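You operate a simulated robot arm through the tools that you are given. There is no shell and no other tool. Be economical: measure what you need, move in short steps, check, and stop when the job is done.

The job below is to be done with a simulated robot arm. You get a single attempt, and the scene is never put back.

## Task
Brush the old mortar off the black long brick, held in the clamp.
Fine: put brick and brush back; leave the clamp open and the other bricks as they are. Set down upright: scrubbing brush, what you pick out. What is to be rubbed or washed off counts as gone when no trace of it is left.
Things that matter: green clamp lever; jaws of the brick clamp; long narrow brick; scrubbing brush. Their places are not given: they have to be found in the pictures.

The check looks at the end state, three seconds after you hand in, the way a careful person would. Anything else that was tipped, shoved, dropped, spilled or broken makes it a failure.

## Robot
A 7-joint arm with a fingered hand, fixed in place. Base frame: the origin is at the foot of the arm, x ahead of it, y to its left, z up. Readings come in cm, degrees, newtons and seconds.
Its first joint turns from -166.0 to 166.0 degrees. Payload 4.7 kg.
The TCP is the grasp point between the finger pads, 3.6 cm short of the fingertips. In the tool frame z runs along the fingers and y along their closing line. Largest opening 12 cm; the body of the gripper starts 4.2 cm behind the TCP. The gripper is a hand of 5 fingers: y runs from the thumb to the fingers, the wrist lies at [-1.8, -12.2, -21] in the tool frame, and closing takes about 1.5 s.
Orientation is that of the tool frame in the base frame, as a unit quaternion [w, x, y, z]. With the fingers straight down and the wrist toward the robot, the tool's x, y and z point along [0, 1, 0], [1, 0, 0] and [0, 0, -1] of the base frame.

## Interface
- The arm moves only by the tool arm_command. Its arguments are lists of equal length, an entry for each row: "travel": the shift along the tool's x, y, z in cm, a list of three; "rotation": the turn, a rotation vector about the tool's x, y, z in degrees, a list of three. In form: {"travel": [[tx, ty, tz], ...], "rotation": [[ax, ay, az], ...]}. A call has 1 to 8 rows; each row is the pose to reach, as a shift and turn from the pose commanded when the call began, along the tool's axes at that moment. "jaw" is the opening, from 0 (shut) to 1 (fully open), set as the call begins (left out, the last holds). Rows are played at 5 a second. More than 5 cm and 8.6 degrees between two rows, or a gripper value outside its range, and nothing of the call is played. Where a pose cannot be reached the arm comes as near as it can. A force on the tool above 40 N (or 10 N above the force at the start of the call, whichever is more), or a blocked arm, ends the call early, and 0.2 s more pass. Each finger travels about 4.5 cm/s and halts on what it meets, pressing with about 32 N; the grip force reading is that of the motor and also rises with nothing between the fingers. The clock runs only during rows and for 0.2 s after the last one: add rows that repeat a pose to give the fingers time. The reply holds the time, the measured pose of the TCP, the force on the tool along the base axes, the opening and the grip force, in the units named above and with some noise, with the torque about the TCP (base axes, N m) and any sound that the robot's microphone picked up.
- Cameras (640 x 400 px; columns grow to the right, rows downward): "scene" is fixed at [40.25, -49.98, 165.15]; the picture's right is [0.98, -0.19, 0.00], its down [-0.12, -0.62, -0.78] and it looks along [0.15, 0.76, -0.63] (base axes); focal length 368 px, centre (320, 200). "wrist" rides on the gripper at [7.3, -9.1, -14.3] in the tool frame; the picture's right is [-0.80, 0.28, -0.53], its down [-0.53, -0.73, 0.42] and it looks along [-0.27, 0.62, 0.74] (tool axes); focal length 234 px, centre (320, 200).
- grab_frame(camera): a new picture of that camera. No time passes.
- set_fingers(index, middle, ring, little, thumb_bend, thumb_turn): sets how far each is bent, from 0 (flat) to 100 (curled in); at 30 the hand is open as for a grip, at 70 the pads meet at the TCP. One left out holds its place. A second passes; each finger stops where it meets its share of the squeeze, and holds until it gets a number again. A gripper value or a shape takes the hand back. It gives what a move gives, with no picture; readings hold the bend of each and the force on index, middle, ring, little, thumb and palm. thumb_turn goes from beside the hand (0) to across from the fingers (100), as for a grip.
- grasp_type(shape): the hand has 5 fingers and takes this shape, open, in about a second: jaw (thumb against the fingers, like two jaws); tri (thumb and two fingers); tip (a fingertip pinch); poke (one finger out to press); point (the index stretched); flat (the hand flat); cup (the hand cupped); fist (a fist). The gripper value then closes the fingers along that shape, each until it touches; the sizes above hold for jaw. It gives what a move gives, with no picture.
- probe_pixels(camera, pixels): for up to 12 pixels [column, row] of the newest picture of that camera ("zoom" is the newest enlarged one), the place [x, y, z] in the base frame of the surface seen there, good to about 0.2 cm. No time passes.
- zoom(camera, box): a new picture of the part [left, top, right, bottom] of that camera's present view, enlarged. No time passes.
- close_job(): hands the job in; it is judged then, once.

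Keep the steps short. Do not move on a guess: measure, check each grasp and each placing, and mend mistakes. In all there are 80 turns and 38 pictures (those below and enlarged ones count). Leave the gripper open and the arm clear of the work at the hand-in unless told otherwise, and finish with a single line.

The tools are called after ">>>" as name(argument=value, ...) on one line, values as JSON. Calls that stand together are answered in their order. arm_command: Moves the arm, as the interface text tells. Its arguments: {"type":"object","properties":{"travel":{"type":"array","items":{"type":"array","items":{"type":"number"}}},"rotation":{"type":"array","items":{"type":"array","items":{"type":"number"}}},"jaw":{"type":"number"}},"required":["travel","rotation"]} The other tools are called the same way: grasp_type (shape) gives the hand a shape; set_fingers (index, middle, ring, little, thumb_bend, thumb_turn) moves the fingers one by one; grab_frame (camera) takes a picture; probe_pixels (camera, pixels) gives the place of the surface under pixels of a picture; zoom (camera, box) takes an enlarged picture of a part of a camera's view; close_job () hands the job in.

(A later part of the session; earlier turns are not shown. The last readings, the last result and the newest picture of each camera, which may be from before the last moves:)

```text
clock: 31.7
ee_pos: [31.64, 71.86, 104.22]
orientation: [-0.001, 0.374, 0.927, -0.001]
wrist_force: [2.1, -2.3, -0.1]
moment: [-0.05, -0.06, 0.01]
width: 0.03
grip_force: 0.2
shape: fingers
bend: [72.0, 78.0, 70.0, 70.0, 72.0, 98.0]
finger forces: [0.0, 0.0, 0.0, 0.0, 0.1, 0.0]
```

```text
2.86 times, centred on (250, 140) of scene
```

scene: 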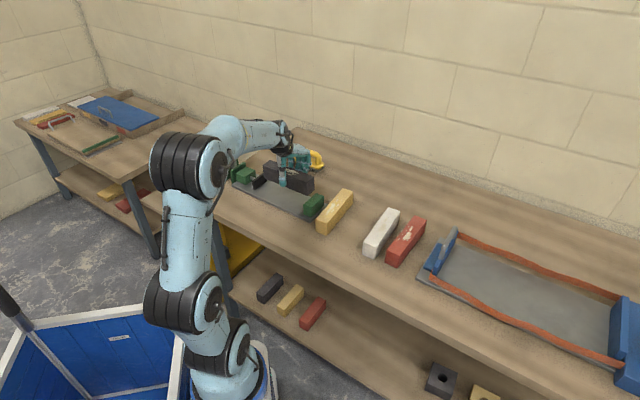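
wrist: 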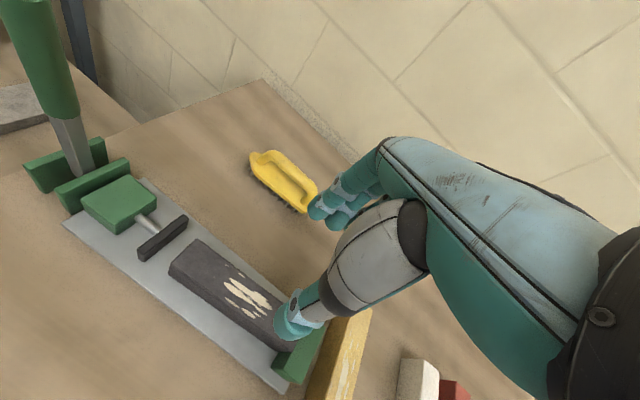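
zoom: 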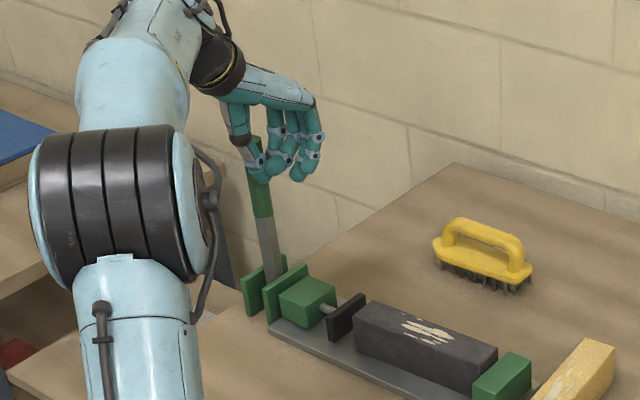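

The lever hasn't moved. I lift over it to its far (-axis) side to push it toward the jaws with the stiff side of the fingers.

>>> arm_command(travel=[[0, 0, -4], [0, 0, -8], [4, 0, -8], [8, 0, -8], [8, 0, -4], [8, 0, 0], [8, 0, 1]], rotation=[[0, 0, 0], [0, 0, 0], [0, 0, 0], [0, 0, 0], [0, 0, 0], [0, 0, 0], [0, 0, 0]])

>>> arm_command(travel=[[-1, 0, 0], [-2, 0, 0], [-3, 0, 0], [-4, 0, 0], [-5, 0, 0]], rotation=[[0, 0, 0], [0, 0, 0], [0, 0, 0], [0, 0, 0], [0, 0, 0]])

```text
clock: 33.3
ee_pos: [25.65, 77.21, 103.23]
orientation: [-0.001, 0.374, 0.927, -0.002]
wrist_force: [2.3, 5.9, 4.6]
moment: [-0.04, -0.21, 0.39]
width: 0.01
grip_force: 3.8
shape: fingers
bend: [72.0, 78.0, 70.0, 68.0, 72.0, 98.0]
finger forces: [0.0, 0.0, 0.0, 7.2, 0.1, 0.0]
```

```text
clock: 34.1
ee_pos: [27.36, 75.51, 103.11]
orientation: [-0.006, 0.373, 0.928, 0.001]
wrist_force: [-19.6, 28.9, -1.8]
moment: [0.37, 0.24, 0.21]
width: 0.0
grip_force: 19.0
shape: fingers
bend: [72.0, 78.0, 65.0, 70.0, 72.0, 98.0]
finger forces: [0.1, 31.9, 5.7, 0.1, 0.0, 0.0]
stopped in row 4: the force on the tool passed its limit at 51 N (the readings are from after the stop); the commanded pose is now the measured one
```

It is blocked along the clamp axis in both senses, so it must swing across (the cheeks hold the pivot). I lift, open, straddle the lever again and take a full grip.

>>> arm_command(travel=[[0.8, 0, 0], [0.8, 0, -4], [0.8, 0, -8], [-1.5, 0.1, -11], [-3.75, 0.2, -11], [-3.75, 0.2, -11], [-3.75, 0.2, -11]], rotation=[[0, 0, 0], [0, 0, 0], [0, 0, 0], [0, 0, 0], [0, 0, 0], [0, 0, 0], [0, 0, 0]], jaw=1)

>>> arm_command(travel=[[0, 0, 4], [0, 0, 8], [0, 0, 10.4], [0, 0, 10.4]], rotation=[[0, 0, 0], [0, 0, 0], [0, 0, 0], [0, 0, 0]])

>>> arm_command(travel=[[0, 0, 0], [0, 0, 0], [0, 0, 0], [0, 0, 0], [0, 0, 0], [0, 0, 0], [0, 0, 0]], rotation=[[0, 0, 0], [0, 0, 0], [0, 0, 0], [0, 0, 0], [0, 0, 0], [0, 0, 0], [0, 0, 0]], jaw=0)

```text
clock: 35.7
ee_pos: [30.47, 72.76, 114.17]
orientation: [-0.002, 0.373, 0.928, -0.001]
wrist_force: [0.6, -0.6, -0.7]
moment: [-0.02, 0.01, -0.01]
width: 11.93
grip_force: 0.1
shape: jaw
bend: [30.0, 30.0, 30.0, 30.0, 30.0, 98.0]
finger forces: [0.1, 0.1, 0.1, 0.0, 0.0, 0.0]
```

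```text
clock: 36.7
ee_pos: [30.41, 72.61, 103.71]
orientation: [-0.003, 0.373, 0.928, -0.001]
wrist_force: [-0.4, -0.3, -0.6]
moment: [0.04, 0.03, 0.04]
width: 11.97
grip_force: 0.0
shape: jaw
bend: [30.0, 30.0, 30.0, 30.0, 30.0, 98.0]
finger forces: [0.1, 0.1, 0.0, 0.1, 0.0, 0.0]
```

```text
clock: 38.3
ee_pos: [30.47, 72.54, 103.69]
orientation: [-0.004, 0.374, 0.927, 0.0]
wrist_force: [-0.5, -3.1, -0.8]
moment: [-0.02, 0.05, 0.0]
width: 0.73
grip_force: 8.7
shape: jaw
bend: [73.0, 70.0, 70.0, 70.0, 73.0, 100.0]
finger forces: [4.4, 0.0, 0.1, 0.0, 6.4, 0.0]
```

Only an edge of the lever is pinched, and its centre is about 1.4 cm farther along +x. I open, shift and close again.

>>> arm_command(travel=[[0, 0, 0], [0, 0, 0], [0, 0, 0], [0.7, 0.1, 0], [1.5, 0.2, 0], [1.5, 0.2, 0]], rotation=[[0, 0, 0], [0, 0, 0], [0, 0, 0], [0, 0, 0], [0, 0, 0], [0, 0, 0]], jaw=0.7)

>>> set_fingers(index=78, middle=78, ring=78, little=78, thumb_bend=78)

```text
clock: 39.7
ee_pos: [29.52, 73.98, 103.75]
orientation: [-0.003, 0.372, 0.928, -0.001]
wrist_force: [-0.1, 0.0, 0.3]
moment: [-0.01, -0.01, 0.0]
width: 8.37
grip_force: 0.0
shape: jaw
bend: [27.0, 38.0, 35.0, 35.0, 60.0, 99.0]
finger forces: [0.1, 0.0, 0.0, 0.0, 0.0, 0.2]
```

```text
clock: 40.7
ee_pos: [29.5, 73.93, 103.65]
orientation: [-0.004, 0.373, 0.928, 0.0]
wrist_force: [-2.4, -2.3, -7.7]
moment: [-0.12, 0.17, 0.13]
width: 1.65
grip_force: 17.3
shape: fingers
bend: [71.0, 65.0, 78.0, 78.0, 68.0, 99.0]
finger forces: [8.2, 8.7, 0.0, 0.0, 17.8, 0.0]
```

Good grip (thumb against index and middle). I push across, away from the robot first.

>>> arm_command(travel=[[0, 0.8, 0], [0, 1.6, 0], [0, 2.4, 0], [0, 3.2, 0]], rotation=[[0, 0, 0], [0, 0, 0], [0, 0, 0], [0, 0, 0]])

```text
clock: 41.6
ee_pos: [30.95, 75.63, 103.89]
orientation: [-0.005, 0.372, 0.928, -0.002]
wrist_force: [-24.1, -25.7, 3.2]
moment: [-0.65, 0.61, 0.06]
width: 2.39
grip_force: 14.8
shape: fingers
bend: [73.0, 72.0, 78.0, 78.0, 58.0, 98.0]
finger forces: [0.0, 0.0, 0.1, 0.0, 29.7, 0.0]
stopped in row 4: the force on the tool passed its limit at 42 N (the readings are from after the stop); the commanded pose is now the measured one
```

It is stiff away from the robot (42 N). Now toward the robot.

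>>> arm_command(travel=[[0, -1, 0], [0, -2, 0], [0, -3, 0], [0, -3.8, 0], [0, -4.6, 0], [0, -5.4, 0]], rotation=[[0, 0, 0], [0, 0, 0], [0, 0, 0], [0, 0, 0], [0, 0, 0], [0, 0, 0]])

```text
clock: 43.0
ee_pos: [27.34, 71.84, 103.75]
orientation: [-0.004, 0.373, 0.928, -0.001]
wrist_force: [3.9, 3.8, 8.4]
moment: [0.55, -0.75, 0.08]
width: 1.29
grip_force: 24.8
shape: fingers
bend: [72.0, 65.0, 78.0, 78.0, 66.0, 97.0]
finger forces: [11.9, 18.9, 0.0, 0.0, 19.2, 0.0]
```

It yielded about 3 cm toward the robot at only about 5 N: that is the swing direction. I open the thumb and draw the lever further along its arc with the fingers.

>>> set_fingers(thumb_bend=30)

>>> arm_command(travel=[[0, -1.2, 0.2], [0, -2.3, 0.5], [0, -4, 1.1], [0, -5.7, 1.7], [0, -7.3, 2.6], [0, -8.8, 3.5]], rotation=[[-2, 0, 0], [-4, 0, 0], [-6, 0, 0], [-9, 0, 0], [-12, 0, 0], [-15, 0, 0]])

>>> zoom(camera="scene", box=[170, 70, 330, 210])

```text
clock: 44.0
ee_pos: [27.37, 71.92, 103.81]
orientation: [-0.004, 0.373, 0.928, -0.002]
wrist_force: [0.5, 0.3, -0.2]
moment: [0.02, -0.01, -0.02]
width: 5.35
grip_force: 0.1
shape: fingers
bend: [73.0, 72.0, 78.0, 78.0, 30.0, 99.0]
finger forces: [0.1, 0.0, 0.0, 0.0, 0.0, 0.0]
```

```text
clock: 45.4
ee_pos: [21.29, 65.52, 100.38]
orientation: [0.045, 0.37, 0.92, 0.121]
wrist_force: [-0.4, 0.0, 0.3]
moment: [0.0, 0.02, -0.03]
width: 5.4
grip_force: 0.9
shape: fingers
bend: [73.0, 72.0, 78.0, 78.0, 30.0, 99.0]
finger forces: [0.0, 0.1, 0.1, 0.0, 0.8, 0.1]
```

```text
2.86 times, centred on (250, 140) of scene
```

zoom: 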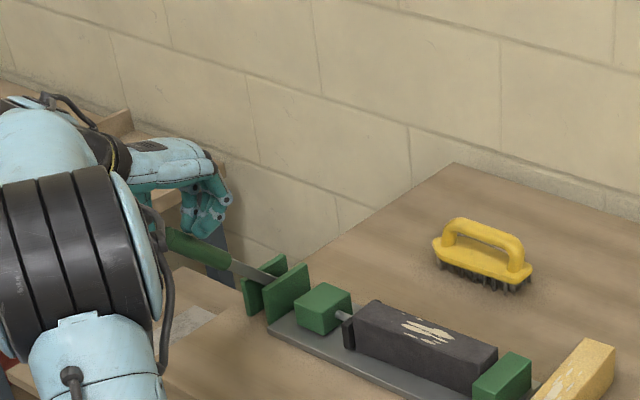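

The lever has swung down toward the robot and the pad has moved to the brick. I probe the pad, brick and lever.

>>> probe_pixels(camera="zoom", pixels=[[347, 325], [349, 345], [345, 312], [358, 318], [362, 340], [376, 301], [497, 350], [480, 365], [475, 378], [175, 238], [235, 265], [430, 335]])

```text
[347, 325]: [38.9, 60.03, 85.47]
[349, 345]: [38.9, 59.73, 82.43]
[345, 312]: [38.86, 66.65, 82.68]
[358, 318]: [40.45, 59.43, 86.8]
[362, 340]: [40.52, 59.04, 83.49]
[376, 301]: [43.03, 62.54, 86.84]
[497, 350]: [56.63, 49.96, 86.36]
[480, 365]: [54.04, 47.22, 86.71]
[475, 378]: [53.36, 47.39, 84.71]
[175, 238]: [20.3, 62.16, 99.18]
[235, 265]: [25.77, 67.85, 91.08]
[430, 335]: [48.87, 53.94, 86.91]
```

The pad isn't tight yet: lever about 45° down, about 1 cm free at the fixed jaw. I lift a little, tuck the thumb aside, and press the lever further down with the fingers.

>>> arm_command(travel=[[0, 0.5, -2], [0, 1, -3.9]], rotation=[[0, 0, 0], [0, 0, 0]])

>>> set_fingers(index=78, middle=78, thumb_turn=0)

>>> arm_command(travel=[[0, -1.02, 3.86], [0, -2.18, 4.7], [0, -3.3, 5.6], [0, -4.4, 6.5], [0, -5.74, 8], [0, -7.08, 9.9], [0, -7.95, 11.8]], rotation=[[0, 0, 0], [0, 0, 0], [0, 0, 0], [0, 0, 0], [0, 0, 0], [0, 0, 0], [0, 0, 0]])

```text
clock: 46.0
ee_pos: [21.33, 65.52, 104.23]
orientation: [0.045, 0.37, 0.92, 0.122]
wrist_force: [0.7, 0.4, -1.3]
moment: [-0.01, -0.02, -0.02]
width: 5.38
grip_force: 0.1
shape: fingers
bend: [73.0, 72.0, 78.0, 78.0, 30.0, 99.0]
finger forces: [0.0, 0.0, 0.1, 0.0, 0.1, 0.1]
```

```text
clock: 47.0
ee_pos: [21.41, 65.59, 104.31]
orientation: [0.045, 0.37, 0.92, 0.121]
wrist_force: [-0.3, 0.6, 0.4]
moment: [-0.01, -0.04, 0.03]
width: 13.48
grip_force: 0.1
shape: fingers
bend: [78.0, 78.0, 78.0, 78.0, 30.0, 0.0]
finger forces: [0.0, 0.1, 0.0, 0.0, 0.0, 0.0]
```

```text
clock: 48.6
ee_pos: [18.42, 62.73, 92.77]
orientation: [0.039, 0.371, 0.918, 0.132]
wrist_force: [3.8, 4.0, 16.0]
moment: [-0.06, 0.07, -0.04]
width: 13.37
grip_force: 7.9
shape: fingers
bend: [79.0, 78.0, 78.0, 78.0, 30.0, 0.0]
finger forces: [15.8, 0.0, 0.0, 0.1, 0.0, 0.1]
stopped in row 7: the force on the tool passed its limit at 51 N (the readings are from after the stop); the commanded pose is now the measured one
```

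Force rose sharply: either the brick is clamped or it hit a stop. I look.

>>> zoom(camera="scene", box=[170, 110, 330, 210])

>>> probe_pixels(camera="zoom", pixels=[[352, 210], [360, 203], [364, 210], [376, 187], [497, 238], [480, 250], [474, 260], [230, 160], [180, 150], [475, 240], [350, 230], [498, 250]])

```text
4.00 times, centred on (250, 160) of scene
```

zoom: 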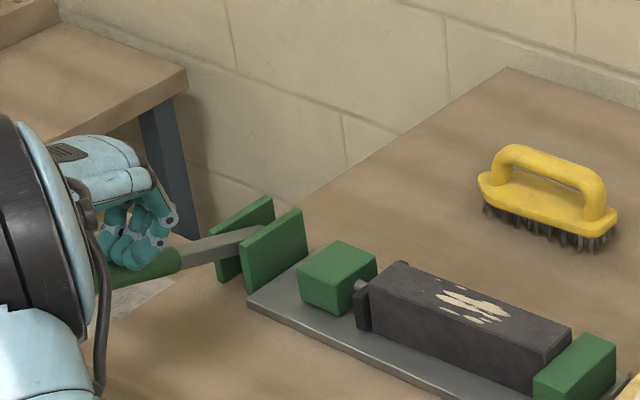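

```text
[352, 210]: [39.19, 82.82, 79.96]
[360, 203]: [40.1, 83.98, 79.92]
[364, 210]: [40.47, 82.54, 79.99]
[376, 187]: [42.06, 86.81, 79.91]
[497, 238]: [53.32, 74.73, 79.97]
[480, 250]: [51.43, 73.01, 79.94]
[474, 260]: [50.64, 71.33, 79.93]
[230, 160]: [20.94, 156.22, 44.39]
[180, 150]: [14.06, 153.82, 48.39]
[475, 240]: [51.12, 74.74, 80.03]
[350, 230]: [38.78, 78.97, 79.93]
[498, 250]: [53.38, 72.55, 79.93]
```

The brick now sits against both jaws. I re-probe with correct pixels: lever, pad, brick ends.

>>> probe_pixels(camera="zoom", pixels=[[145, 272], [225, 245], [360, 290], [375, 282], [372, 320], [402, 265], [568, 335], [545, 360], [460, 315], [440, 296], [500, 318], [560, 375]])

>>> probe_pixels(camera="zoom", pixels=[[495, 160], [515, 150], [595, 200], [545, 168], [480, 178], [612, 235], [540, 200], [555, 215], [500, 212], [590, 240], [505, 185], [575, 222]])

```text
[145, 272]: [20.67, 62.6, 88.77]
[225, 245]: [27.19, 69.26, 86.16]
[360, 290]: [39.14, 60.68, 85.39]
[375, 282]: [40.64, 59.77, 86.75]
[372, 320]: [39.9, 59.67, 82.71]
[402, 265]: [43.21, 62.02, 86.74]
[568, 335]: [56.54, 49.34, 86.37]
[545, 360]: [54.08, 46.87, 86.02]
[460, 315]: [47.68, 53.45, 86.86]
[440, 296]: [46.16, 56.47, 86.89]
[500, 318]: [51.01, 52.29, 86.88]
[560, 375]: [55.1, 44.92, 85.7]
```

```text
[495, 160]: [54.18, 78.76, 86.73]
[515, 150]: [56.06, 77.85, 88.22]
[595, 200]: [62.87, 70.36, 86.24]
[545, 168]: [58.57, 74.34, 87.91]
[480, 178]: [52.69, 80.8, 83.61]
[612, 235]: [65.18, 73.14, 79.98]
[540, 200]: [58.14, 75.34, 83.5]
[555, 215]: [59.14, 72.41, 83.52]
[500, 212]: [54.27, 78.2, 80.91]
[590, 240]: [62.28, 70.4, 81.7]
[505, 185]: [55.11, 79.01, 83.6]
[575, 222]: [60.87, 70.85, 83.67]
```

The lever is about 16° above horizontal and the pad touches the brick. I press down slightly more to see whether it is at its stop.

>>> arm_command(travel=[[0, -0.1, 0.4], [0, -0.2, 0.8], [0, -0.3, 1.2], [0, -0.4, 1.6]], rotation=[[0, 0, 0], [0, 0, 0], [0, 0, 0], [0, 0, 0]])

```text
clock: 49.2
ee_pos: [18.45, 62.89, 92.71]
orientation: [0.038, 0.371, 0.918, 0.135]
wrist_force: [1.2, 2.8, 14.3]
moment: [0.0, 0.12, -0.03]
width: 13.36
grip_force: 7.2
shape: fingers
bend: [79.0, 78.0, 78.0, 78.0, 30.0, 0.0]
finger forces: [13.7, 0.0, 0.1, 0.0, 0.0, 0.0]
stopped in row 2: the force on the tool passed its limit at 42 N (the readings are from after the stop); the commanded pose is now the measured one
```

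It is firmly at its stop, so the brick is clamped. I raise and straighten the hand, then head for the brush.

>>> arm_command(travel=[[0, 1, -3.8], [0, 2.1, -7.6], [0, 3.2, -11.4], [0, 3.2, -11.4]], rotation=[[4, 0, 0], [8, 0, 0], [15.5, 0, 0], [15.5, 0, 0]], jaw=1)

```text
clock: 50.2
ee_pos: [18.61, 62.65, 104.22]
orientation: [-0.013, 0.372, 0.928, 0.009]
wrist_force: [0.9, -0.1, 0.3]
moment: [-0.03, -0.03, -0.01]
width: 11.97
grip_force: 0.1
shape: jaw
bend: [30.0, 30.0, 30.0, 30.0, 30.0, 98.0]
finger forces: [0.0, 0.0, 0.1, 0.0, 0.0, 0.0]
```

>>> arm_command(travel=[[-2.4, 4.2, -0.1], [-4.8, 8.4, -0.1], [-7.2, 12.6, -0.2], [-9.6, 16.8, -0.2], [-12, 21, -0.3], [-14.4, 25.2, -0.3], [-16.8, 29.4, -0.4], [-19.2, 33.6, -0.4]], rotation=[[0, -0.2, 0], [0, -0.5, 0], [0, -0.7, 0], [0, -0.9, 0], [0, -1.1, 0], [0, -1.4, 0], [0, -1.6, 0], [0, -1.8, 0]])

>>> arm_command(travel=[[-0.7, 1.3, 2], [-1.4, 2.7, 5], [-1.4, 2.7, 5]], rotation=[[0, 0, 0], [0, 0, 0], [0, 0, 0]])

>>> grab_frame(camera="wrist")

```text
clock: 52.0
ee_pos: [55.77, 73.75, 104.71]
orientation: [0.003, 0.373, 0.928, 0.003]
wrist_force: [-0.2, 0.4, 0.9]
moment: [-0.01, -0.05, -0.01]
width: 11.99
grip_force: 0.0
shape: jaw
bend: [30.0, 30.0, 30.0, 30.0, 30.0, 98.0]
finger forces: [0.0, 0.1, 0.1, 0.0, 0.0, 0.0]
```

```text
clock: 52.8
ee_pos: [58.5, 74.6, 99.36]
orientation: [0.002, 0.373, 0.928, 0.002]
wrist_force: [0.5, 0.2, -0.7]
moment: [-0.02, 0.0, 0.02]
width: 11.95
grip_force: 0.0
shape: jaw
bend: [30.0, 30.0, 30.0, 30.0, 30.0, 98.0]
finger forces: [0.0, 0.1, 0.0, 0.1, 0.0, 0.1]
```

```text
9 pictures are left
```

wrist: 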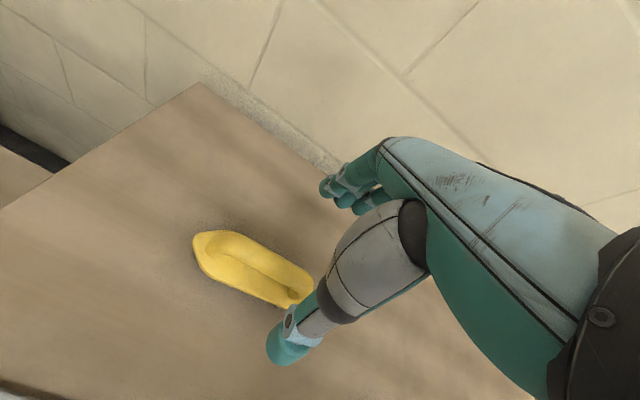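

Hand is above the brush. I probe handle bar and body edges.

>>> probe_pixels(camera="wrist", pixels=[[225, 238], [250, 250], [275, 262], [235, 247], [265, 268], [290, 275], [197, 245], [212, 276], [260, 297], [225, 232], [260, 245], [235, 275]])

```text
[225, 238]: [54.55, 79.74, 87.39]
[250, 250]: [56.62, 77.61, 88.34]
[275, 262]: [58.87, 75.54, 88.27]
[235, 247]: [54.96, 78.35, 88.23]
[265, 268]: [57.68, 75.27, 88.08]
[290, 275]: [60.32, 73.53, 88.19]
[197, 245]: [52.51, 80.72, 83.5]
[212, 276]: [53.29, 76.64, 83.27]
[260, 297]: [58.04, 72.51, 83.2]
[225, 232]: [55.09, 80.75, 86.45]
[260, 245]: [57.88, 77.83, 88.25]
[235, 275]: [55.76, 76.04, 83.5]
```

Bar centre is at (59.0, 75.4), top 88.3, body top 83.5. I align and descend so the fingertips end just above the body.

>>> arm_command(travel=[[0.18, 0.88, 3], [0.18, 0.88, 6], [0.18, 0.88, 9], [0.18, 0.88, 11], [0.18, 0.88, 11.4]], rotation=[[0, 0, 0], [0, 0, 0], [0, 0, 0], [0, 0, 0], [0, 0, 0]], jaw=0.8)

>>> set_fingers(index=80, middle=80, ring=80, little=80, thumb_bend=80, thumb_turn=100)

>>> arm_command(travel=[[0, 0, -0.7], [0, 0, -1.5], [0, 0, -1.5]], rotation=[[0, 0, 0], [0, 0, 0], [0, 0, 0]])

>>> zoom(camera="scene", box=[230, 110, 390, 210])

```text
clock: 54.0
ee_pos: [59.3, 75.21, 87.96]
orientation: [0.003, 0.374, 0.928, 0.002]
wrist_force: [0.6, -0.9, -0.1]
moment: [0.0, 0.01, 0.02]
width: 9.61
grip_force: 0.2
shape: jaw
bend: [26.0, 34.0, 32.0, 33.0, 52.0, 99.0]
finger forces: [0.0, 0.0, 0.0, 0.1, 0.0, 0.1]
```

```text
clock: 55.0
ee_pos: [59.21, 75.25, 88.15]
orientation: [0.003, 0.373, 0.928, 0.003]
wrist_force: [-1.4, 1.2, 7.3]
moment: [0.51, 0.16, 0.12]
width: 0.0
grip_force: 30.1
shape: fingers
bend: [74.0, 79.0, 79.0, 78.0, 78.0, 99.0]
finger forces: [5.8, 2.6, 4.4, 10.1, 36.5, 0.0]
```

```text
clock: 55.8
ee_pos: [59.27, 75.27, 89.37]
orientation: [0.003, 0.373, 0.928, 0.001]
wrist_force: [-1.0, 0.1, -1.2]
moment: [-0.02, -0.04, 0.01]
width: 0.01
grip_force: 18.0
shape: fingers
bend: [74.0, 80.0, 80.0, 79.0, 78.0, 99.0]
finger forces: [9.2, 1.7, 1.7, 8.8, 14.4, 0.0]
```

```text
4.00 times, centred on (310, 160) of scene
```

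zoom: 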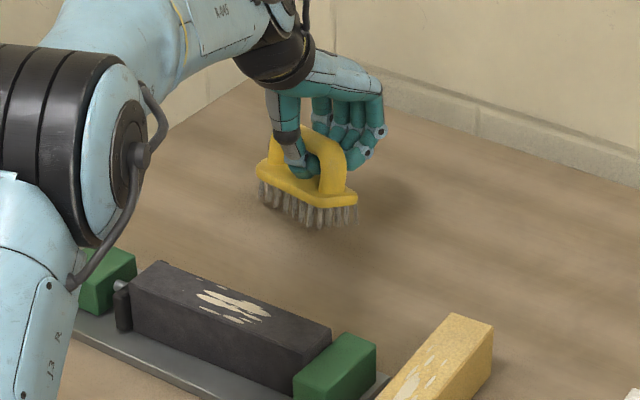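

The brush is held with thumb and fingers hooked through the handle, bristles off the table. I lift and carry it over the brick.

>>> arm_command(travel=[[0, 0, -4], [0, 0, -8.6], [-1.2, -4, -8.6], [-2.4, -8, -8.6], [-3.6, -12, -8.6], [-4.8, -16, -8.6], [-6, -19.5, -8.6], [-6.9, -22.4, -8.6]], rotation=[[0, 0, 0], [0, 0, 0], [0, 0, 0], [0, 0, 0], [0, 0, 0], [0, 0, 0], [0, 0, 0], [0, 0, 0]])

>>> zoom(camera="scene", box=[230, 130, 350, 210])

```text
clock: 57.6
ee_pos: [48.53, 54.54, 98.08]
orientation: [0.003, 0.373, 0.928, 0.002]
wrist_force: [0.0, 0.0, -2.1]
moment: [-0.03, -0.02, -0.02]
width: 0.0
grip_force: 17.4
shape: fingers
bend: [74.0, 80.0, 80.0, 79.0, 78.0, 99.0]
finger forces: [9.1, 1.6, 1.5, 8.6, 14.3, 0.1]
```

```text
5.00 times, centred on (290, 170) of scene
```

zoom: 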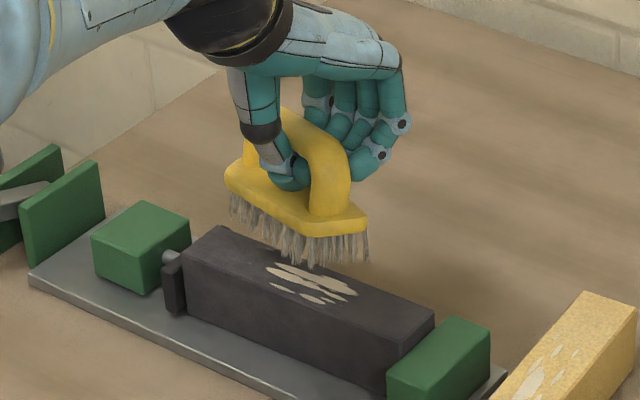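

Lever still down, brush over the brick. I probe brush body position and bristle bottoms.

>>> probe_pixels(camera="zoom", pixels=[[227, 180], [320, 228], [366, 222], [235, 215], [310, 258], [364, 252], [270, 205], [345, 215], [240, 160], [275, 240], [330, 285], [340, 248]])

```text
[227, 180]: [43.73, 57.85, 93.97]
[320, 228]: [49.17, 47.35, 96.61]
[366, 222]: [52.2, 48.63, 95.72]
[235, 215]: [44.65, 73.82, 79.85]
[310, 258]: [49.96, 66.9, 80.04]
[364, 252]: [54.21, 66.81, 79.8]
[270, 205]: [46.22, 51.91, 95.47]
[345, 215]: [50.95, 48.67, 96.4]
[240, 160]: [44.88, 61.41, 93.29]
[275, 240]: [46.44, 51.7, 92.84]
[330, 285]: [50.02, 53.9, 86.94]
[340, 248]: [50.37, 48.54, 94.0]
```

The brush hangs pitched about 10°, rolled about 8° and yawed about 12° in the hand. I correct these and check.

>>> arm_command(travel=[[-0.4, 0.3, 0], [-0.8, 0.7, 0], [-1.1, 1.0, 0.8], [-1.1, 1.0, 1.5]], rotation=[[-2.7, 3.3, -4], [-5.3, 6.7, -8], [-8, 10, -12], [-8, 10, -12]])

>>> zoom(camera="scene", box=[230, 130, 350, 210])

```text
clock: 58.6
ee_pos: [50.14, 54.27, 96.54]
orientation: [-0.051, 0.272, 0.956, 0.099]
wrist_force: [1.1, 0.3, -0.5]
moment: [-0.02, 0.0, 0.01]
width: 0.0
grip_force: 16.9
shape: fingers
bend: [74.0, 80.0, 80.0, 79.0, 78.0, 99.0]
finger forces: [8.9, 1.5, 1.4, 8.4, 13.8, 0.0]
```

```text
5.00 times, centred on (290, 170) of scene
```

zoom: 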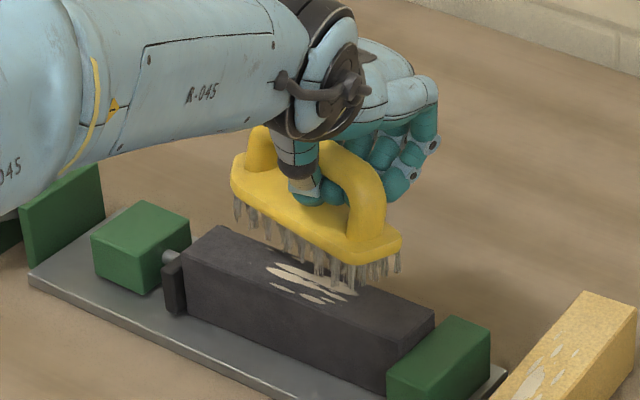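

>>> probe_pixels(camera="zoom", pixels=[[232, 175], [245, 153], [240, 200], [300, 240], [350, 258], [400, 240], [260, 205], [330, 235], [396, 230], [240, 215], [348, 288], [395, 268]])

```text
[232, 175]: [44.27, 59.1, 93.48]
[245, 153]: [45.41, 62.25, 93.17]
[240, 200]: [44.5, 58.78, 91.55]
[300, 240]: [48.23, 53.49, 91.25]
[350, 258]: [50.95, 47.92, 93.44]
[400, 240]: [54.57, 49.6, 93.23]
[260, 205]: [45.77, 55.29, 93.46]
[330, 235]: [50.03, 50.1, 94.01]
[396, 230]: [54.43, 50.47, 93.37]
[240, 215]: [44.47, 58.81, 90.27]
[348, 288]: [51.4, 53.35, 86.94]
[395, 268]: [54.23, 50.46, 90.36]
```

Level now, but still yawed about 10°. I turn it that much, and lower to just above the brick (bristles at 90.3, brick at 86.9).

>>> arm_command(travel=[[0, 0, 0], [0, 0, 0], [-0.22, -0.24, 1.46], [-0.44, -0.47, 2.83]], rotation=[[0.8, 0.8, -5], [1.5, 1.6, -9.8], [1.5, 1.6, -9.8], [1.5, 1.6, -9.8]])

>>> arm_command(travel=[[-0.05, -0.05, 0.3], [-0.09, -0.1, 0.6], [-0.14, -0.14, 0.9]], rotation=[[0, 0, 0], [0, 0, 0], [0, 0, 0]])

```text
clock: 59.6
ee_pos: [50.04, 54.17, 93.75]
orientation: [-0.059, 0.186, 0.976, 0.096]
wrist_force: [-0.4, -1.6, 3.1]
moment: [0.25, 0.19, -0.01]
width: 0.01
grip_force: 27.0
shape: fingers
bend: [74.0, 80.0, 80.0, 79.0, 78.0, 99.0]
finger forces: [8.3, 1.4, 2.1, 8.4, 33.6, 0.0]
```

```text
clock: 60.4
ee_pos: [50.3, 54.35, 93.57]
orientation: [-0.057, 0.188, 0.975, 0.101]
wrist_force: [1.3, -0.4, 5.4]
moment: [0.18, 0.1, 0.02]
width: 0.0
grip_force: 13.4
shape: fingers
bend: [74.0, 80.0, 80.0, 79.0, 79.0, 99.0]
finger forces: [6.3, 0.9, 1.1, 7.3, 11.6, 0.0]
stopped in row 3: the force on the tool passed its limit at 43 N (the readings are from after the stop); the commanded pose is now the measured one
```

Contact is light (about 5 N). I scrub along the brick ±3 cm.

>>> arm_command(travel=[[-1.37, -0.54, -0.31], [-2.73, -1.07, -0.61], [-1.37, -0.54, -0.31], [0, 0, 0], [1.37, 0.54, 0.31], [2.73, 1.07, 0.61], [1.37, 0.54, 0.31], [0, 0, 0]], rotation=[[0, 0, 0], [0, 0, 0], [0, 0, 0], [0, 0, 0], [0, 0, 0], [0, 0, 0], [0, 0, 0], [0, 0, 0]])

>>> arm_command(travel=[[-1.4, -0.56, -0.21], [-2.75, -1.1, -0.51], [-1.4, -0.56, -0.21], [-0.02, -0.02, 0.1], [1.35, 0.52, 0.41], [2.7, 1.05, 0.71], [1.35, 0.52, 0.41], [-0.02, -0.02, 0.1]], rotation=[[0, 0, 0], [0, 0, 0], [0, 0, 0], [0, 0, 0], [0, 0, 0], [0, 0, 0], [0, 0, 0], [0, 0, 0]])

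>>> zoom(camera="scene", box=[230, 130, 350, 210])

```text
clock: 62.2
ee_pos: [50.12, 54.31, 93.55]
orientation: [-0.057, 0.187, 0.976, 0.101]
wrist_force: [-4.2, 6.3, 15.5]
moment: [0.55, 0.07, 0.08]
width: 0.0
grip_force: 15.4
shape: fingers
bend: [74.0, 80.0, 80.0, 79.0, 78.0, 99.0]
finger forces: [6.6, 0.6, 1.6, 8.5, 14.0, 0.0]
```

```text
clock: 64.0
ee_pos: [50.31, 54.12, 93.48]
orientation: [-0.057, 0.187, 0.975, 0.1]
wrist_force: [-1.4, 7.1, 30.6]
moment: [0.92, -0.06, 0.05]
width: 0.0
grip_force: 32.1
shape: fingers
bend: [74.0, 80.0, 80.0, 79.0, 78.0, 99.0]
finger forces: [41.5, 0.3, 1.6, 7.9, 13.1, 0.0]
```

```text
5.00 times, centred on (290, 170) of scene
```

zoom: 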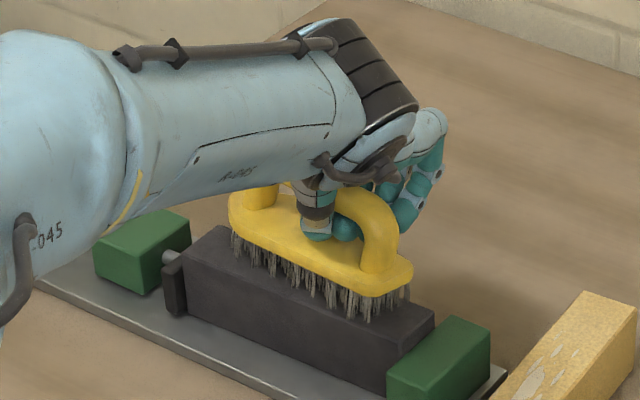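

Good flat contact (15–30 N). More strokes with small sideways offsets to cover the full width.

>>> arm_command(travel=[[-1.62, 0.1, -0.27], [-3, -0.43, -0.57], [-1.62, 0.1, -0.27], [-0.25, 0.64, 0.04], [1.1, 1.18, 0.35], [2.4, 1.7, 0.65], [1.1, 1.18, 0.35], [0, 0, 0]], rotation=[[0, 0, 0], [0, 0, 0], [0, 0, 0], [0, 0, 0], [0, 0, 0], [0, 0, 0], [0, 0, 0], [0, 0, 0]])

>>> arm_command(travel=[[-1.1, -1.18, -0.38], [-2.46, -1.7, -0.68], [-1.1, -1.18, -0.38], [0.27, -0.64, -0.07], [1.64, -0.1, 0.24], [3, 0.43, 0.54], [1.64, -0.1, 0.24], [0, 0, 0]], rotation=[[0, 0, 0], [0, 0, 0], [0, 0, 0], [0, 0, 0], [0, 0, 0], [0, 0, 0], [0, 0, 0], [0, 0, 0]])

```text
clock: 65.8
ee_pos: [50.25, 54.38, 93.39]
orientation: [-0.056, 0.187, 0.976, 0.1]
wrist_force: [-1.4, 8.3, 23.2]
moment: [0.78, -0.02, 0.09]
width: 0.02
grip_force: 29.6
shape: fingers
bend: [74.0, 80.0, 80.0, 79.0, 78.0, 99.0]
finger forces: [36.1, 0.4, 1.6, 7.4, 13.2, 0.0]
```

```text
clock: 67.6
ee_pos: [50.37, 54.39, 93.35]
orientation: [-0.057, 0.188, 0.975, 0.101]
wrist_force: [-1.5, 6.5, 29.5]
moment: [0.79, -0.03, -0.01]
width: 0.0
grip_force: 29.8
shape: fingers
bend: [75.0, 80.0, 80.0, 79.0, 79.0, 99.0]
finger forces: [39.2, 0.1, 1.6, 6.5, 12.7, 0.0]
```

I lift off the brick and carry the brush back above its place, keeping the orientation, then check the brick.

>>> arm_command(travel=[[0.52, 0.6, -3.4], [1.04, 1.23, -6.8], [0.71, 5.78, -6.03], [0.38, 10.33, -5.26], [0.05, 14.88, -4.49], [-0.28, 19.43, -3.72], [-0.6, 24, -2.95], [-0.6, 24, -2.95]], rotation=[[0, 0, 0], [0, 0, 0], [0, 0, 0], [0, 0, 0], [0, 0, 0], [0, 0, 0], [0, 0, 0], [0, 0, 0]])

>>> zoom(camera="scene", box=[230, 120, 350, 210])

```text
clock: 69.4
ee_pos: [60.16, 75.1, 100.18]
orientation: [-0.058, 0.188, 0.976, 0.099]
wrist_force: [0.5, 0.6, -2.1]
moment: [-0.01, -0.04, 0.01]
width: 0.0
grip_force: 12.7
shape: fingers
bend: [74.0, 80.0, 80.0, 79.0, 78.0, 99.0]
finger forces: [8.4, 0.2, 0.0, 5.5, 12.2, 0.0]
```

```text
4.44 times, centred on (290, 165) of scene
```

zoom: 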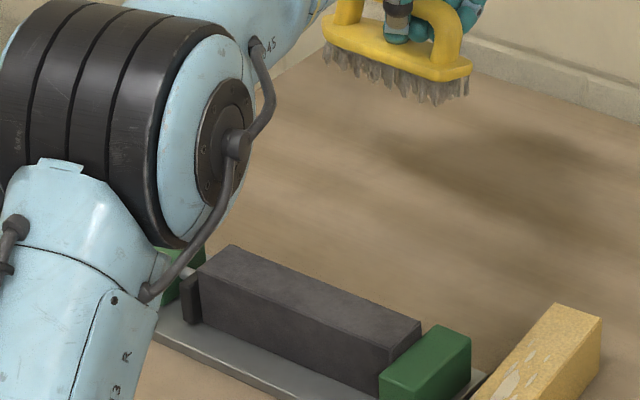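

The brick's top is clean. I probe the brush for its placing.

>>> probe_pixels(camera="zoom", pixels=[[325, 35], [330, 22], [440, 78], [470, 68], [436, 70], [335, 65], [400, 88], [465, 92], [380, 55], [420, 102], [300, 275], [240, 258]])

```text
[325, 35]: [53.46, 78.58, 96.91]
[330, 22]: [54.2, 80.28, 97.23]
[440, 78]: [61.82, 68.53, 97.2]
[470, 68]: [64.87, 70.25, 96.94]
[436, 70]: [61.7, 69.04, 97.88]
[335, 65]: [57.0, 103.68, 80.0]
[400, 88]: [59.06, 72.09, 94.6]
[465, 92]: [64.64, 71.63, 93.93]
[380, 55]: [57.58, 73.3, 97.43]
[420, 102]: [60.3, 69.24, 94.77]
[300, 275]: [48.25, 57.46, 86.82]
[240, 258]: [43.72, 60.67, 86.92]
```

Brush is level, with heading and position matching its old place within about 0.5 cm. It needs about 14 cm of descent.

>>> arm_command(travel=[[-0.66, -0.7, 4.3], [-1.3, -1.5, 8.5], [-1.7, -2, 11.2], [-1.93, -2.28, 12.6]], rotation=[[0.2, 0.2, -1.2], [0.4, 0.45, -2.4], [0.4, 0.45, -2.4], [0.4, 0.45, -2.4]])

>>> arm_command(travel=[[-0.05, -0.05, 0.3], [-0.09, -0.11, 0.6], [-0.13, -0.15, 0.85], [-0.17, -0.19, 1.05]], rotation=[[0, 0, 0], [0, 0, 0], [0, 0, 0], [0, 0, 0]])

```text
clock: 70.4
ee_pos: [60.17, 75.23, 87.32]
orientation: [-0.06, 0.166, 0.979, 0.098]
wrist_force: [0.0, 0.6, -0.5]
moment: [0.0, -0.03, -0.02]
width: 0.0
grip_force: 13.5
shape: fingers
bend: [74.0, 80.0, 80.0, 79.0, 78.0, 99.0]
finger forces: [8.4, 0.3, 0.0, 5.4, 12.1, 0.0]
```

```text
clock: 71.4
ee_pos: [60.22, 75.27, 86.75]
orientation: [-0.059, 0.168, 0.979, 0.102]
wrist_force: [3.3, -4.2, 24.1]
moment: [1.19, 0.48, -0.07]
width: 0.04
grip_force: 39.7
shape: fingers
bend: [74.0, 80.0, 80.0, 79.0, 78.0, 99.0]
finger forces: [38.5, 0.4, 0.7, 4.7, 34.1, 0.0]
```

The brush stands on the bench (24 N). I ease up 0.3 cm and open the fingers.

>>> arm_command(travel=[[0.04, 0.05, -0.3], [0.04, 0.05, -0.3]], rotation=[[0, 0, 0], [0, 0, 0]])

>>> set_fingers(index=55, middle=55, ring=55, little=55, thumb_bend=55)

>>> set_fingers(index=35, middle=35, ring=35, little=35, thumb_bend=35)

```text
clock: 72.0
ee_pos: [60.13, 75.25, 86.62]
orientation: [-0.06, 0.166, 0.979, 0.099]
wrist_force: [6.6, -2.5, 23.0]
moment: [1.37, 0.27, -0.32]
width: 0.01
grip_force: 32.5
shape: fingers
bend: [74.0, 80.0, 80.0, 79.0, 78.0, 99.0]
finger forces: [41.7, 0.5, 0.8, 4.3, 16.9, 0.0]
```

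```text
clock: 73.0
ee_pos: [60.2, 75.19, 86.84]
orientation: [-0.06, 0.166, 0.979, 0.1]
wrist_force: [-0.3, -6.7, 35.4]
moment: [0.79, 0.27, -0.16]
width: 1.55
grip_force: 29.2
shape: fingers
bend: [55.0, 55.0, 55.0, 55.0, 75.0, 99.0]
finger forces: [0.0, 0.0, 0.1, 0.0, 58.4, 0.0]
```

```text
clock: 74.0
ee_pos: [60.02, 75.31, 86.7]
orientation: [-0.06, 0.166, 0.979, 0.1]
wrist_force: [-2.8, 7.3, 28.0]
moment: [0.42, 0.03, -0.18]
width: 5.27
grip_force: 20.2
shape: fingers
bend: [35.0, 35.0, 35.0, 35.0, 77.0, 97.0]
finger forces: [0.0, 0.1, 0.0, 0.1, 40.2, 0.0]
```

The thumb is pressing on the brush body and could not open. I raise 0.6 cm to free it and open again.

>>> arm_command(travel=[[0.05, 0.05, -0.3], [0.1, 0.1, -0.6], [0.1, 0.1, -0.6], [0.1, 0.1, -0.6], [0.1, 0.1, -0.6]], rotation=[[0, 0, 0], [0, 0, 0], [0, 0, 0], [0, 0, 0], [0, 0, 0]])

```text
clock: 75.2
ee_pos: [60.16, 75.23, 87.61]
orientation: [-0.059, 0.166, 0.979, 0.101]
wrist_force: [2.0, 9.9, 37.7]
moment: [-0.03, 0.38, -0.13]
width: 6.57
grip_force: 18.8
shape: fingers
bend: [35.0, 35.0, 35.0, 35.0, 58.0, 97.0]
finger forces: [0.1, 0.0, 0.0, 0.0, 37.4, 0.0]
```

It is opening (58). I raise further in small steps.

>>> arm_command(travel=[[0.06, 0.07, -0.4], [0.12, 0.14, -0.8], [0.12, 0.14, -0.8], [0.12, 0.14, -0.8]], rotation=[[0, 0, 0], [0, 0, 0], [0, 0, 0], [0, 0, 0]])

>>> zoom(camera="scene", box=[250, 110, 370, 190])

```text
clock: 76.2
ee_pos: [60.01, 75.23, 87.65]
orientation: [-0.06, 0.166, 0.98, 0.097]
wrist_force: [-0.1, 1.1, -0.5]
moment: [0.0, 0.01, 0.0]
width: 10.75
grip_force: 0.0
shape: fingers
bend: [35.0, 35.0, 35.0, 35.0, 35.0, 98.0]
finger forces: [0.0, 0.0, 0.0, 0.1, 0.0, 0.1]
```

```text
5.00 times, centred on (310, 150) of scene
```

zoom: 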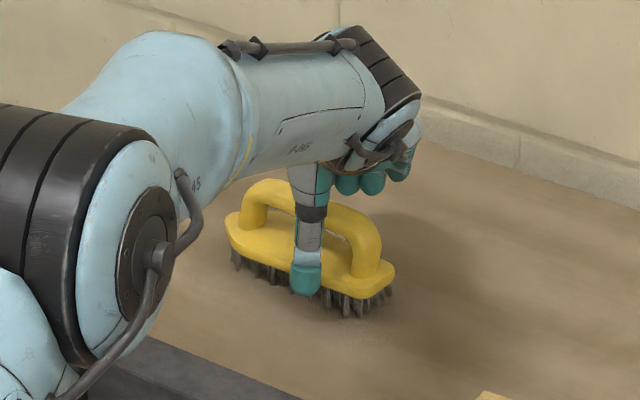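

The brush stands upright in its place, free. I rise, and straighten the hand.

>>> arm_command(travel=[[0.6, 0.68, -3.9], [1.2, 1.36, -7.8], [1.8, 2.04, -11.7], [2.4, 2.7, -15.6], [2.4, 2.7, -15.6]], rotation=[[0, 0, 0], [0, 0, 0], [4.9, -4.3, 0], [9.8, -8.6, 0], [9.8, -8.6, 0]], jaw=1)

```text
clock: 77.4
ee_pos: [59.96, 75.05, 103.98]
orientation: [-0.001, 0.167, 0.986, 0.002]
wrist_force: [0.4, 0.4, 0.4]
moment: [0.01, -0.02, -0.03]
width: 11.98
grip_force: 0.0
shape: jaw
bend: [30.0, 30.0, 30.0, 30.0, 30.0, 98.0]
finger forces: [0.1, 0.0, 0.1, 0.1, 0.0, 0.1]
```

>>> arm_command(travel=[[3.8, -3.05, 0], [7.6, -6.1, 0], [11.4, -9.15, 0], [15.2, -12.2, 0], [19, -15.25, 0], [22.8, -18.3, 0], [26.7, -21.35, 0], [30.5, -24.4, 0]], rotation=[[0, 0, -8.16], [0, 0, -16.3], [0, 0, -24.5], [0, 0, -32.6], [0, 0, -40.8], [0, 0, -49], [0, 0, -57.1], [0, 0, -65.3]])

```text
clock: 79.2
ee_pos: [22.98, 62.36, 103.95]
orientation: [0.0, -0.392, 0.92, 0.002]
wrist_force: [1.1, 0.7, -0.2]
moment: [0.02, 0.04, -0.01]
width: 11.99
grip_force: 0.2
shape: jaw
bend: [30.0, 30.0, 30.0, 30.0, 30.0, 98.0]
finger forces: [0.0, 0.0, 0.0, 0.0, 0.0, 0.0]
```

Heading right. I move over the lever handle and descend, straddling it.

>>> arm_command(travel=[[3.2, 1.4, 0], [6.28, 2.84, 0], [6.28, 2.84, 4], [6.28, 2.84, 8], [6.28, 2.84, 12], [6.28, 2.84, 15], [6.28, 2.84, 15]], rotation=[[0, 0, 0], [0, 0, 0], [0, 0, 0], [0, 0, 0], [0, 0, 0], [0, 0, 0], [0, 0, 0]])

>>> set_fingers(index=78, middle=78, ring=78, little=78, thumb_bend=78)

```text
clock: 80.8
ee_pos: [16.61, 59.84, 88.9]
orientation: [0.0, -0.391, 0.921, 0.002]
wrist_force: [-0.2, 0.1, -0.4]
moment: [0.01, 0.0, -0.01]
width: 11.97
grip_force: 0.1
shape: jaw
bend: [30.0, 30.0, 30.0, 30.0, 30.0, 98.0]
finger forces: [0.0, 0.1, 0.0, 0.0, 0.0, 0.0]
```

```text
clock: 81.8
ee_pos: [16.71, 59.84, 88.95]
orientation: [0.0, -0.391, 0.92, 0.001]
wrist_force: [-17.4, 22.3, -8.2]
moment: [-0.12, 0.25, 1.28]
width: 0.03
grip_force: 13.8
shape: fingers
bend: [74.0, 78.0, 76.0, 67.0, 73.0, 97.0]
finger forces: [0.0, 0.0, 13.1, 14.7, 0.1, 0.0]
```

Ring and little press the lever but thumb and index closed past its end, so I'm too far out. I open, move 3 cm inward along the lever, and close again.

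>>> arm_command(travel=[[0, 0, 0], [0, 0, 0], [0, 0, 0], [0, 0, 0], [0, 0, 0], [-1.5, 0, 0.2], [-3, 0, 0.4], [-3, 0, 0.4]], rotation=[[0, 0, 0], [0, 0, 0], [0, 0, 0], [0, 0, 0], [0, 0, 0], [0, 0, 0], [0, 0, 0], [0, 0, 0]], jaw=1)

>>> set_fingers(index=78, middle=78, ring=78, little=78, thumb_bend=78)

```text
clock: 83.6
ee_pos: [18.71, 61.89, 88.67]
orientation: [0.0, -0.39, 0.921, 0.002]
wrist_force: [0.1, 0.7, -0.4]
moment: [0.03, -0.02, -0.03]
width: 11.96
grip_force: 0.0
shape: jaw
bend: [30.0, 30.0, 30.0, 30.0, 30.0, 98.0]
finger forces: [0.0, 0.0, 0.0, 0.0, 0.0, 0.0]
```

```text
clock: 84.6
ee_pos: [18.63, 61.98, 88.72]
orientation: [0.001, -0.391, 0.92, 0.001]
wrist_force: [-22.6, 26.4, -9.8]
moment: [0.17, 0.27, 1.4]
width: 0.0
grip_force: 18.2
shape: fingers
bend: [74.0, 77.0, 73.0, 67.0, 73.0, 97.0]
finger forces: [0.0, 6.2, 13.1, 17.3, 0.0, 0.1]
```

The thumb still closes on nothing. I need one look.

>>> grab_frame(camera="wrist")

```text
2 pictures are left
```

wrist: 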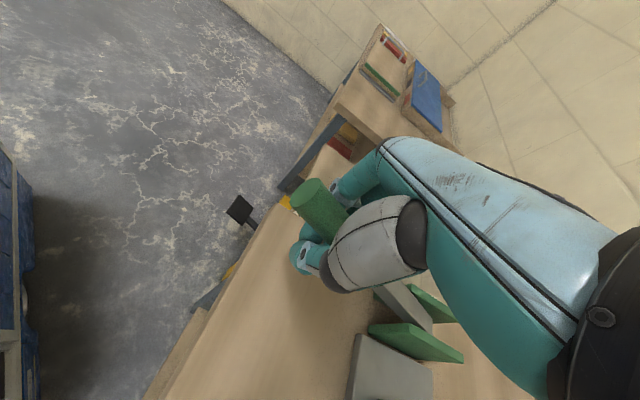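

The lever actually runs through the closed hand (fingers and thumb meet beneath it), so it is caged. I probe its end for the angle.

>>> probe_pixels(camera="wrist", pixels=[[305, 192], [298, 205], [320, 185], [325, 215], [335, 205], [395, 295], [410, 305], [400, 335], [435, 300]])

```text
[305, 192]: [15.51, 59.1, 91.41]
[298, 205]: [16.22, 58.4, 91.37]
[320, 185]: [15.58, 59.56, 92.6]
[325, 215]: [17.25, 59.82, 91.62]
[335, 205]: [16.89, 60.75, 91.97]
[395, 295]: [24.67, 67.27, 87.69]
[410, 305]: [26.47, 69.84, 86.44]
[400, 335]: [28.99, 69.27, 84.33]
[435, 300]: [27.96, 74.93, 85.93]
```

Lever end at z 91.4, about 20° above horizontal. I lift it along its arc with the caging fingers to about 45°.

>>> arm_command(travel=[[-0.4, 0, -1.3], [-1.04, 0, -2.7], [-1.75, 0, -4], [-2.53, 0, -5.2], [-3.4, 0, -6.4], [-4.43, 0, -7.4], [-5.75, 0, -8.5]], rotation=[[0, 0, 0], [0, 0, 0], [0, 0, 0], [0, 0, 0], [0, 0, 0], [0, 0, 0], [0, 0, 0]])

```text
clock: 86.1
ee_pos: [21.56, 65.07, 95.6]
orientation: [-0.006, -0.392, 0.92, -0.006]
wrist_force: [-34.3, 16.3, -12.5]
moment: [-2.77, 0.88, 0.67]
width: 0.0
grip_force: 43.5
shape: fingers
bend: [74.0, 78.0, 71.0, 68.0, 73.0, 97.0]
finger forces: [0.1, 0.1, 40.7, 15.2, 0.1, 30.8]
stopped in row 7: the force on the tool passed its limit at 50 N (the readings are from after the stop); the commanded pose is now the measured one
```

The lever now meets the palm, raised to around 45–50°. I open the hand and lift clear.

>>> arm_command(travel=[[0, 0, 0], [0, 0, 0], [0, 0, 0], [0, 0, 0], [0, 0, 0], [0, 0, 0], [0, 0, -1], [0, 0, -3]], rotation=[[0, 0, 0], [0, 0, 0], [0, 0, 0], [0, 0, 0], [0, 0, 0], [0, 0, 0], [0, 0, 0], [0, 0, 0]], jaw=1)

>>> arm_command(travel=[[0, 0, -4], [0, 0, -8], [0, 0, -11], [4, 0, -11], [8, 0, -11], [12, 0, -11], [14, 0, -11]], rotation=[[0, 0, 0], [0, 0, 0], [0, 0, 0], [0, 0, 0], [0, 0, 0], [0, 0, 0], [0, 0, 0]])

>>> set_fingers(index=78, middle=78, ring=78, little=78, thumb_bend=78)

```text
clock: 87.9
ee_pos: [22.18, 65.06, 98.67]
orientation: [-0.004, -0.392, 0.92, -0.004]
wrist_force: [-0.3, -0.1, 0.5]
moment: [-0.02, -0.03, -0.04]
width: 11.97
grip_force: 0.1
shape: jaw
bend: [30.0, 30.0, 30.0, 30.0, 30.0, 98.0]
finger forces: [0.0, 0.1, 0.0, 0.0, 0.0, 0.1]
```

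```text
clock: 89.5
ee_pos: [12.2, 54.99, 109.93]
orientation: [-0.004, -0.391, 0.92, -0.002]
wrist_force: [-0.8, 0.1, -0.9]
moment: [-0.05, 0.02, -0.02]
width: 11.97
grip_force: 0.1
shape: jaw
bend: [30.0, 30.0, 30.0, 30.0, 30.0, 98.0]
finger forces: [0.0, 0.0, 0.0, 0.1, 0.0, 0.0]
```

```text
clock: 90.5
ee_pos: [12.43, 54.96, 109.98]
orientation: [-0.004, -0.392, 0.92, -0.002]
wrist_force: [-0.8, -0.4, -1.0]
moment: [-0.03, -0.04, 0.01]
width: 0.0
grip_force: 0.1
shape: fingers
bend: [74.0, 78.0, 78.0, 78.0, 73.0, 97.0]
finger forces: [0.0, 0.1, 0.0, 0.0, 0.0, 0.0]
```

Hand closed, out beyond the lever. I descend to finger height of about 95 and sweep toward the upright position with the stiff side of the fingers.

>>> arm_command(travel=[[0, 0.4, 4], [0, 0.4, 8], [0, 0.4, 12], [-2, 0.4, 12], [-4, 0.4, 12], [-6, 0.4, 12], [-8, 0.4, 12]], rotation=[[0, 0, 0], [0, 0, 0], [0, 0, 0], [0, 0, 0], [0, 0, 0], [0, 0, 0], [0, 0, 0]])

>>> arm_command(travel=[[-1.5, 0, 0], [-3, 0, 0], [-4.5, 0, 0], [-6, 0, 0], [-7.5, 0, 0], [-9, 0, 0], [-10.5, 0, 0], [-12, 0, 0]], rotation=[[0, 0, 0], [0, 0, 0], [0, 0, 0], [0, 0, 0], [0, 0, 0], [0, 0, 0], [0, 0, 0], [0, 0, 0]])

```text
clock: 91.8
ee_pos: [14.6, 58.14, 98.77]
orientation: [-0.006, -0.394, 0.919, 0.003]
wrist_force: [-16.2, -10.2, 14.3]
moment: [0.34, -0.26, 0.24]
width: 0.03
grip_force: 12.6
shape: fingers
bend: [74.0, 78.0, 79.0, 78.0, 73.0, 97.0]
finger forces: [0.0, 0.0, 25.0, 0.1, 0.0, 0.0]
stopped in row 6: the force on the tool passed its limit at 55 N (the readings are from after the stop); the commanded pose is now the measured one
```

```text
clock: 92.1
ee_pos: [14.91, 58.38, 99.13]
orientation: [-0.006, -0.394, 0.919, 0.006]
wrist_force: [-14.9, -9.7, 14.3]
moment: [0.33, -0.26, 0.2]
width: 0.0
grip_force: 11.7
shape: fingers
bend: [74.0, 78.0, 79.0, 78.0, 73.0, 97.0]
finger forces: [0.0, 0.0, 23.1, 0.1, 0.1, 0.0]
stopped in row 1: the force on the tool passed its limit at 49 N (the readings are from after the stop); the commanded pose is now the measured one
```

The fingers are pushing on the lever's end face along its axis (lever about 53° from upright). I back off, drop 6 cm to get under its slope, and push again.

>>> arm_command(travel=[[1.5, 0, 0], [2.5, 0, 3], [2.5, 0, 6.5], [0.5, 0, 6.5], [-1.5, 0, 6.5], [-3, 0, 6.5], [-4.5, 0, 6.5], [-6, 0, 6.5]], rotation=[[0, 0, 0], [0, 0, 0], [0, 0, 0], [0, 0, 0], [0, 0, 0], [0, 0, 0], [0, 0, 0], [0, 0, 0]])

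```text
clock: 92.8
ee_pos: [12.57, 56.51, 94.34]
orientation: [-0.01, -0.396, 0.918, 0.006]
wrist_force: [-12.1, -18.3, 9.4]
moment: [0.21, -0.27, -0.25]
width: 0.01
grip_force: 14.8
shape: fingers
bend: [74.0, 78.0, 78.0, 79.0, 73.0, 97.0]
finger forces: [0.1, 0.0, 20.4, 9.3, 0.1, 0.0]
stopped in row 3: the force on the tool passed its limit at 52 N (the readings are from after the stop); the commanded pose is now the measured one
```

The lever end keeps taking the push axially, so I'll cage it again and this time turn the hand along with it. I rise, open, and go back over the lever first.

>>> arm_command(travel=[[1, 0, 0], [1, 0, -4], [1, 0, -8.5], [1, 0, -13], [-2.5, -0.3, -15], [-6.65, -0.7, -15], [-6.65, -0.7, -15]], rotation=[[0, 0, 0], [0, 0, 0], [0, 0, 0], [0, 0, 0], [0, 0, 0], [0, 0, 0], [0, 0, 0]], jaw=1)

>>> arm_command(travel=[[0, 0, 4.5], [0, 0, 9], [0, 0, 13.5], [0, 0, 17], [0, 0, 20], [0, 0, 20]], rotation=[[0, 0, 0], [0, 0, 0], [0, 0, 0], [0, 0, 0], [0, 0, 0], [0, 0, 0]])

```text
clock: 93.1
ee_pos: [12.45, 56.4, 94.27]
orientation: [-0.012, -0.397, 0.918, 0.004]
wrist_force: [0.8, -1.1, -1.0]
moment: [0.03, 0.02, 0.0]
width: 3.28
grip_force: 0.0
shape: jaw
bend: [74.0, 55.0, 53.0, 49.0, 74.0, 100.0]
finger forces: [0.1, 0.0, 0.0, 0.1, 0.0, 0.0]
stopped in row 1: the force on the tool passed its limit at 56 N (the readings are from after the stop); the commanded pose is now the measured one
```

```text
clock: 93.8
ee_pos: [12.24, 56.79, 84.13]
orientation: [-0.009, -0.397, 0.918, 0.013]
wrist_force: [0.8, -0.4, 9.7]
moment: [0.28, -0.21, 0.0]
width: 9.98
grip_force: 0.1
shape: jaw
bend: [26.0, 34.0, 32.0, 32.0, 49.0, 99.0]
finger forces: [0.1, 0.0, 0.0, 0.0, 0.0, 9.0]
stopped in row 3: the force on the tool passed its limit at 52 N (the readings are from after the stop); the commanded pose is now the measured one
```

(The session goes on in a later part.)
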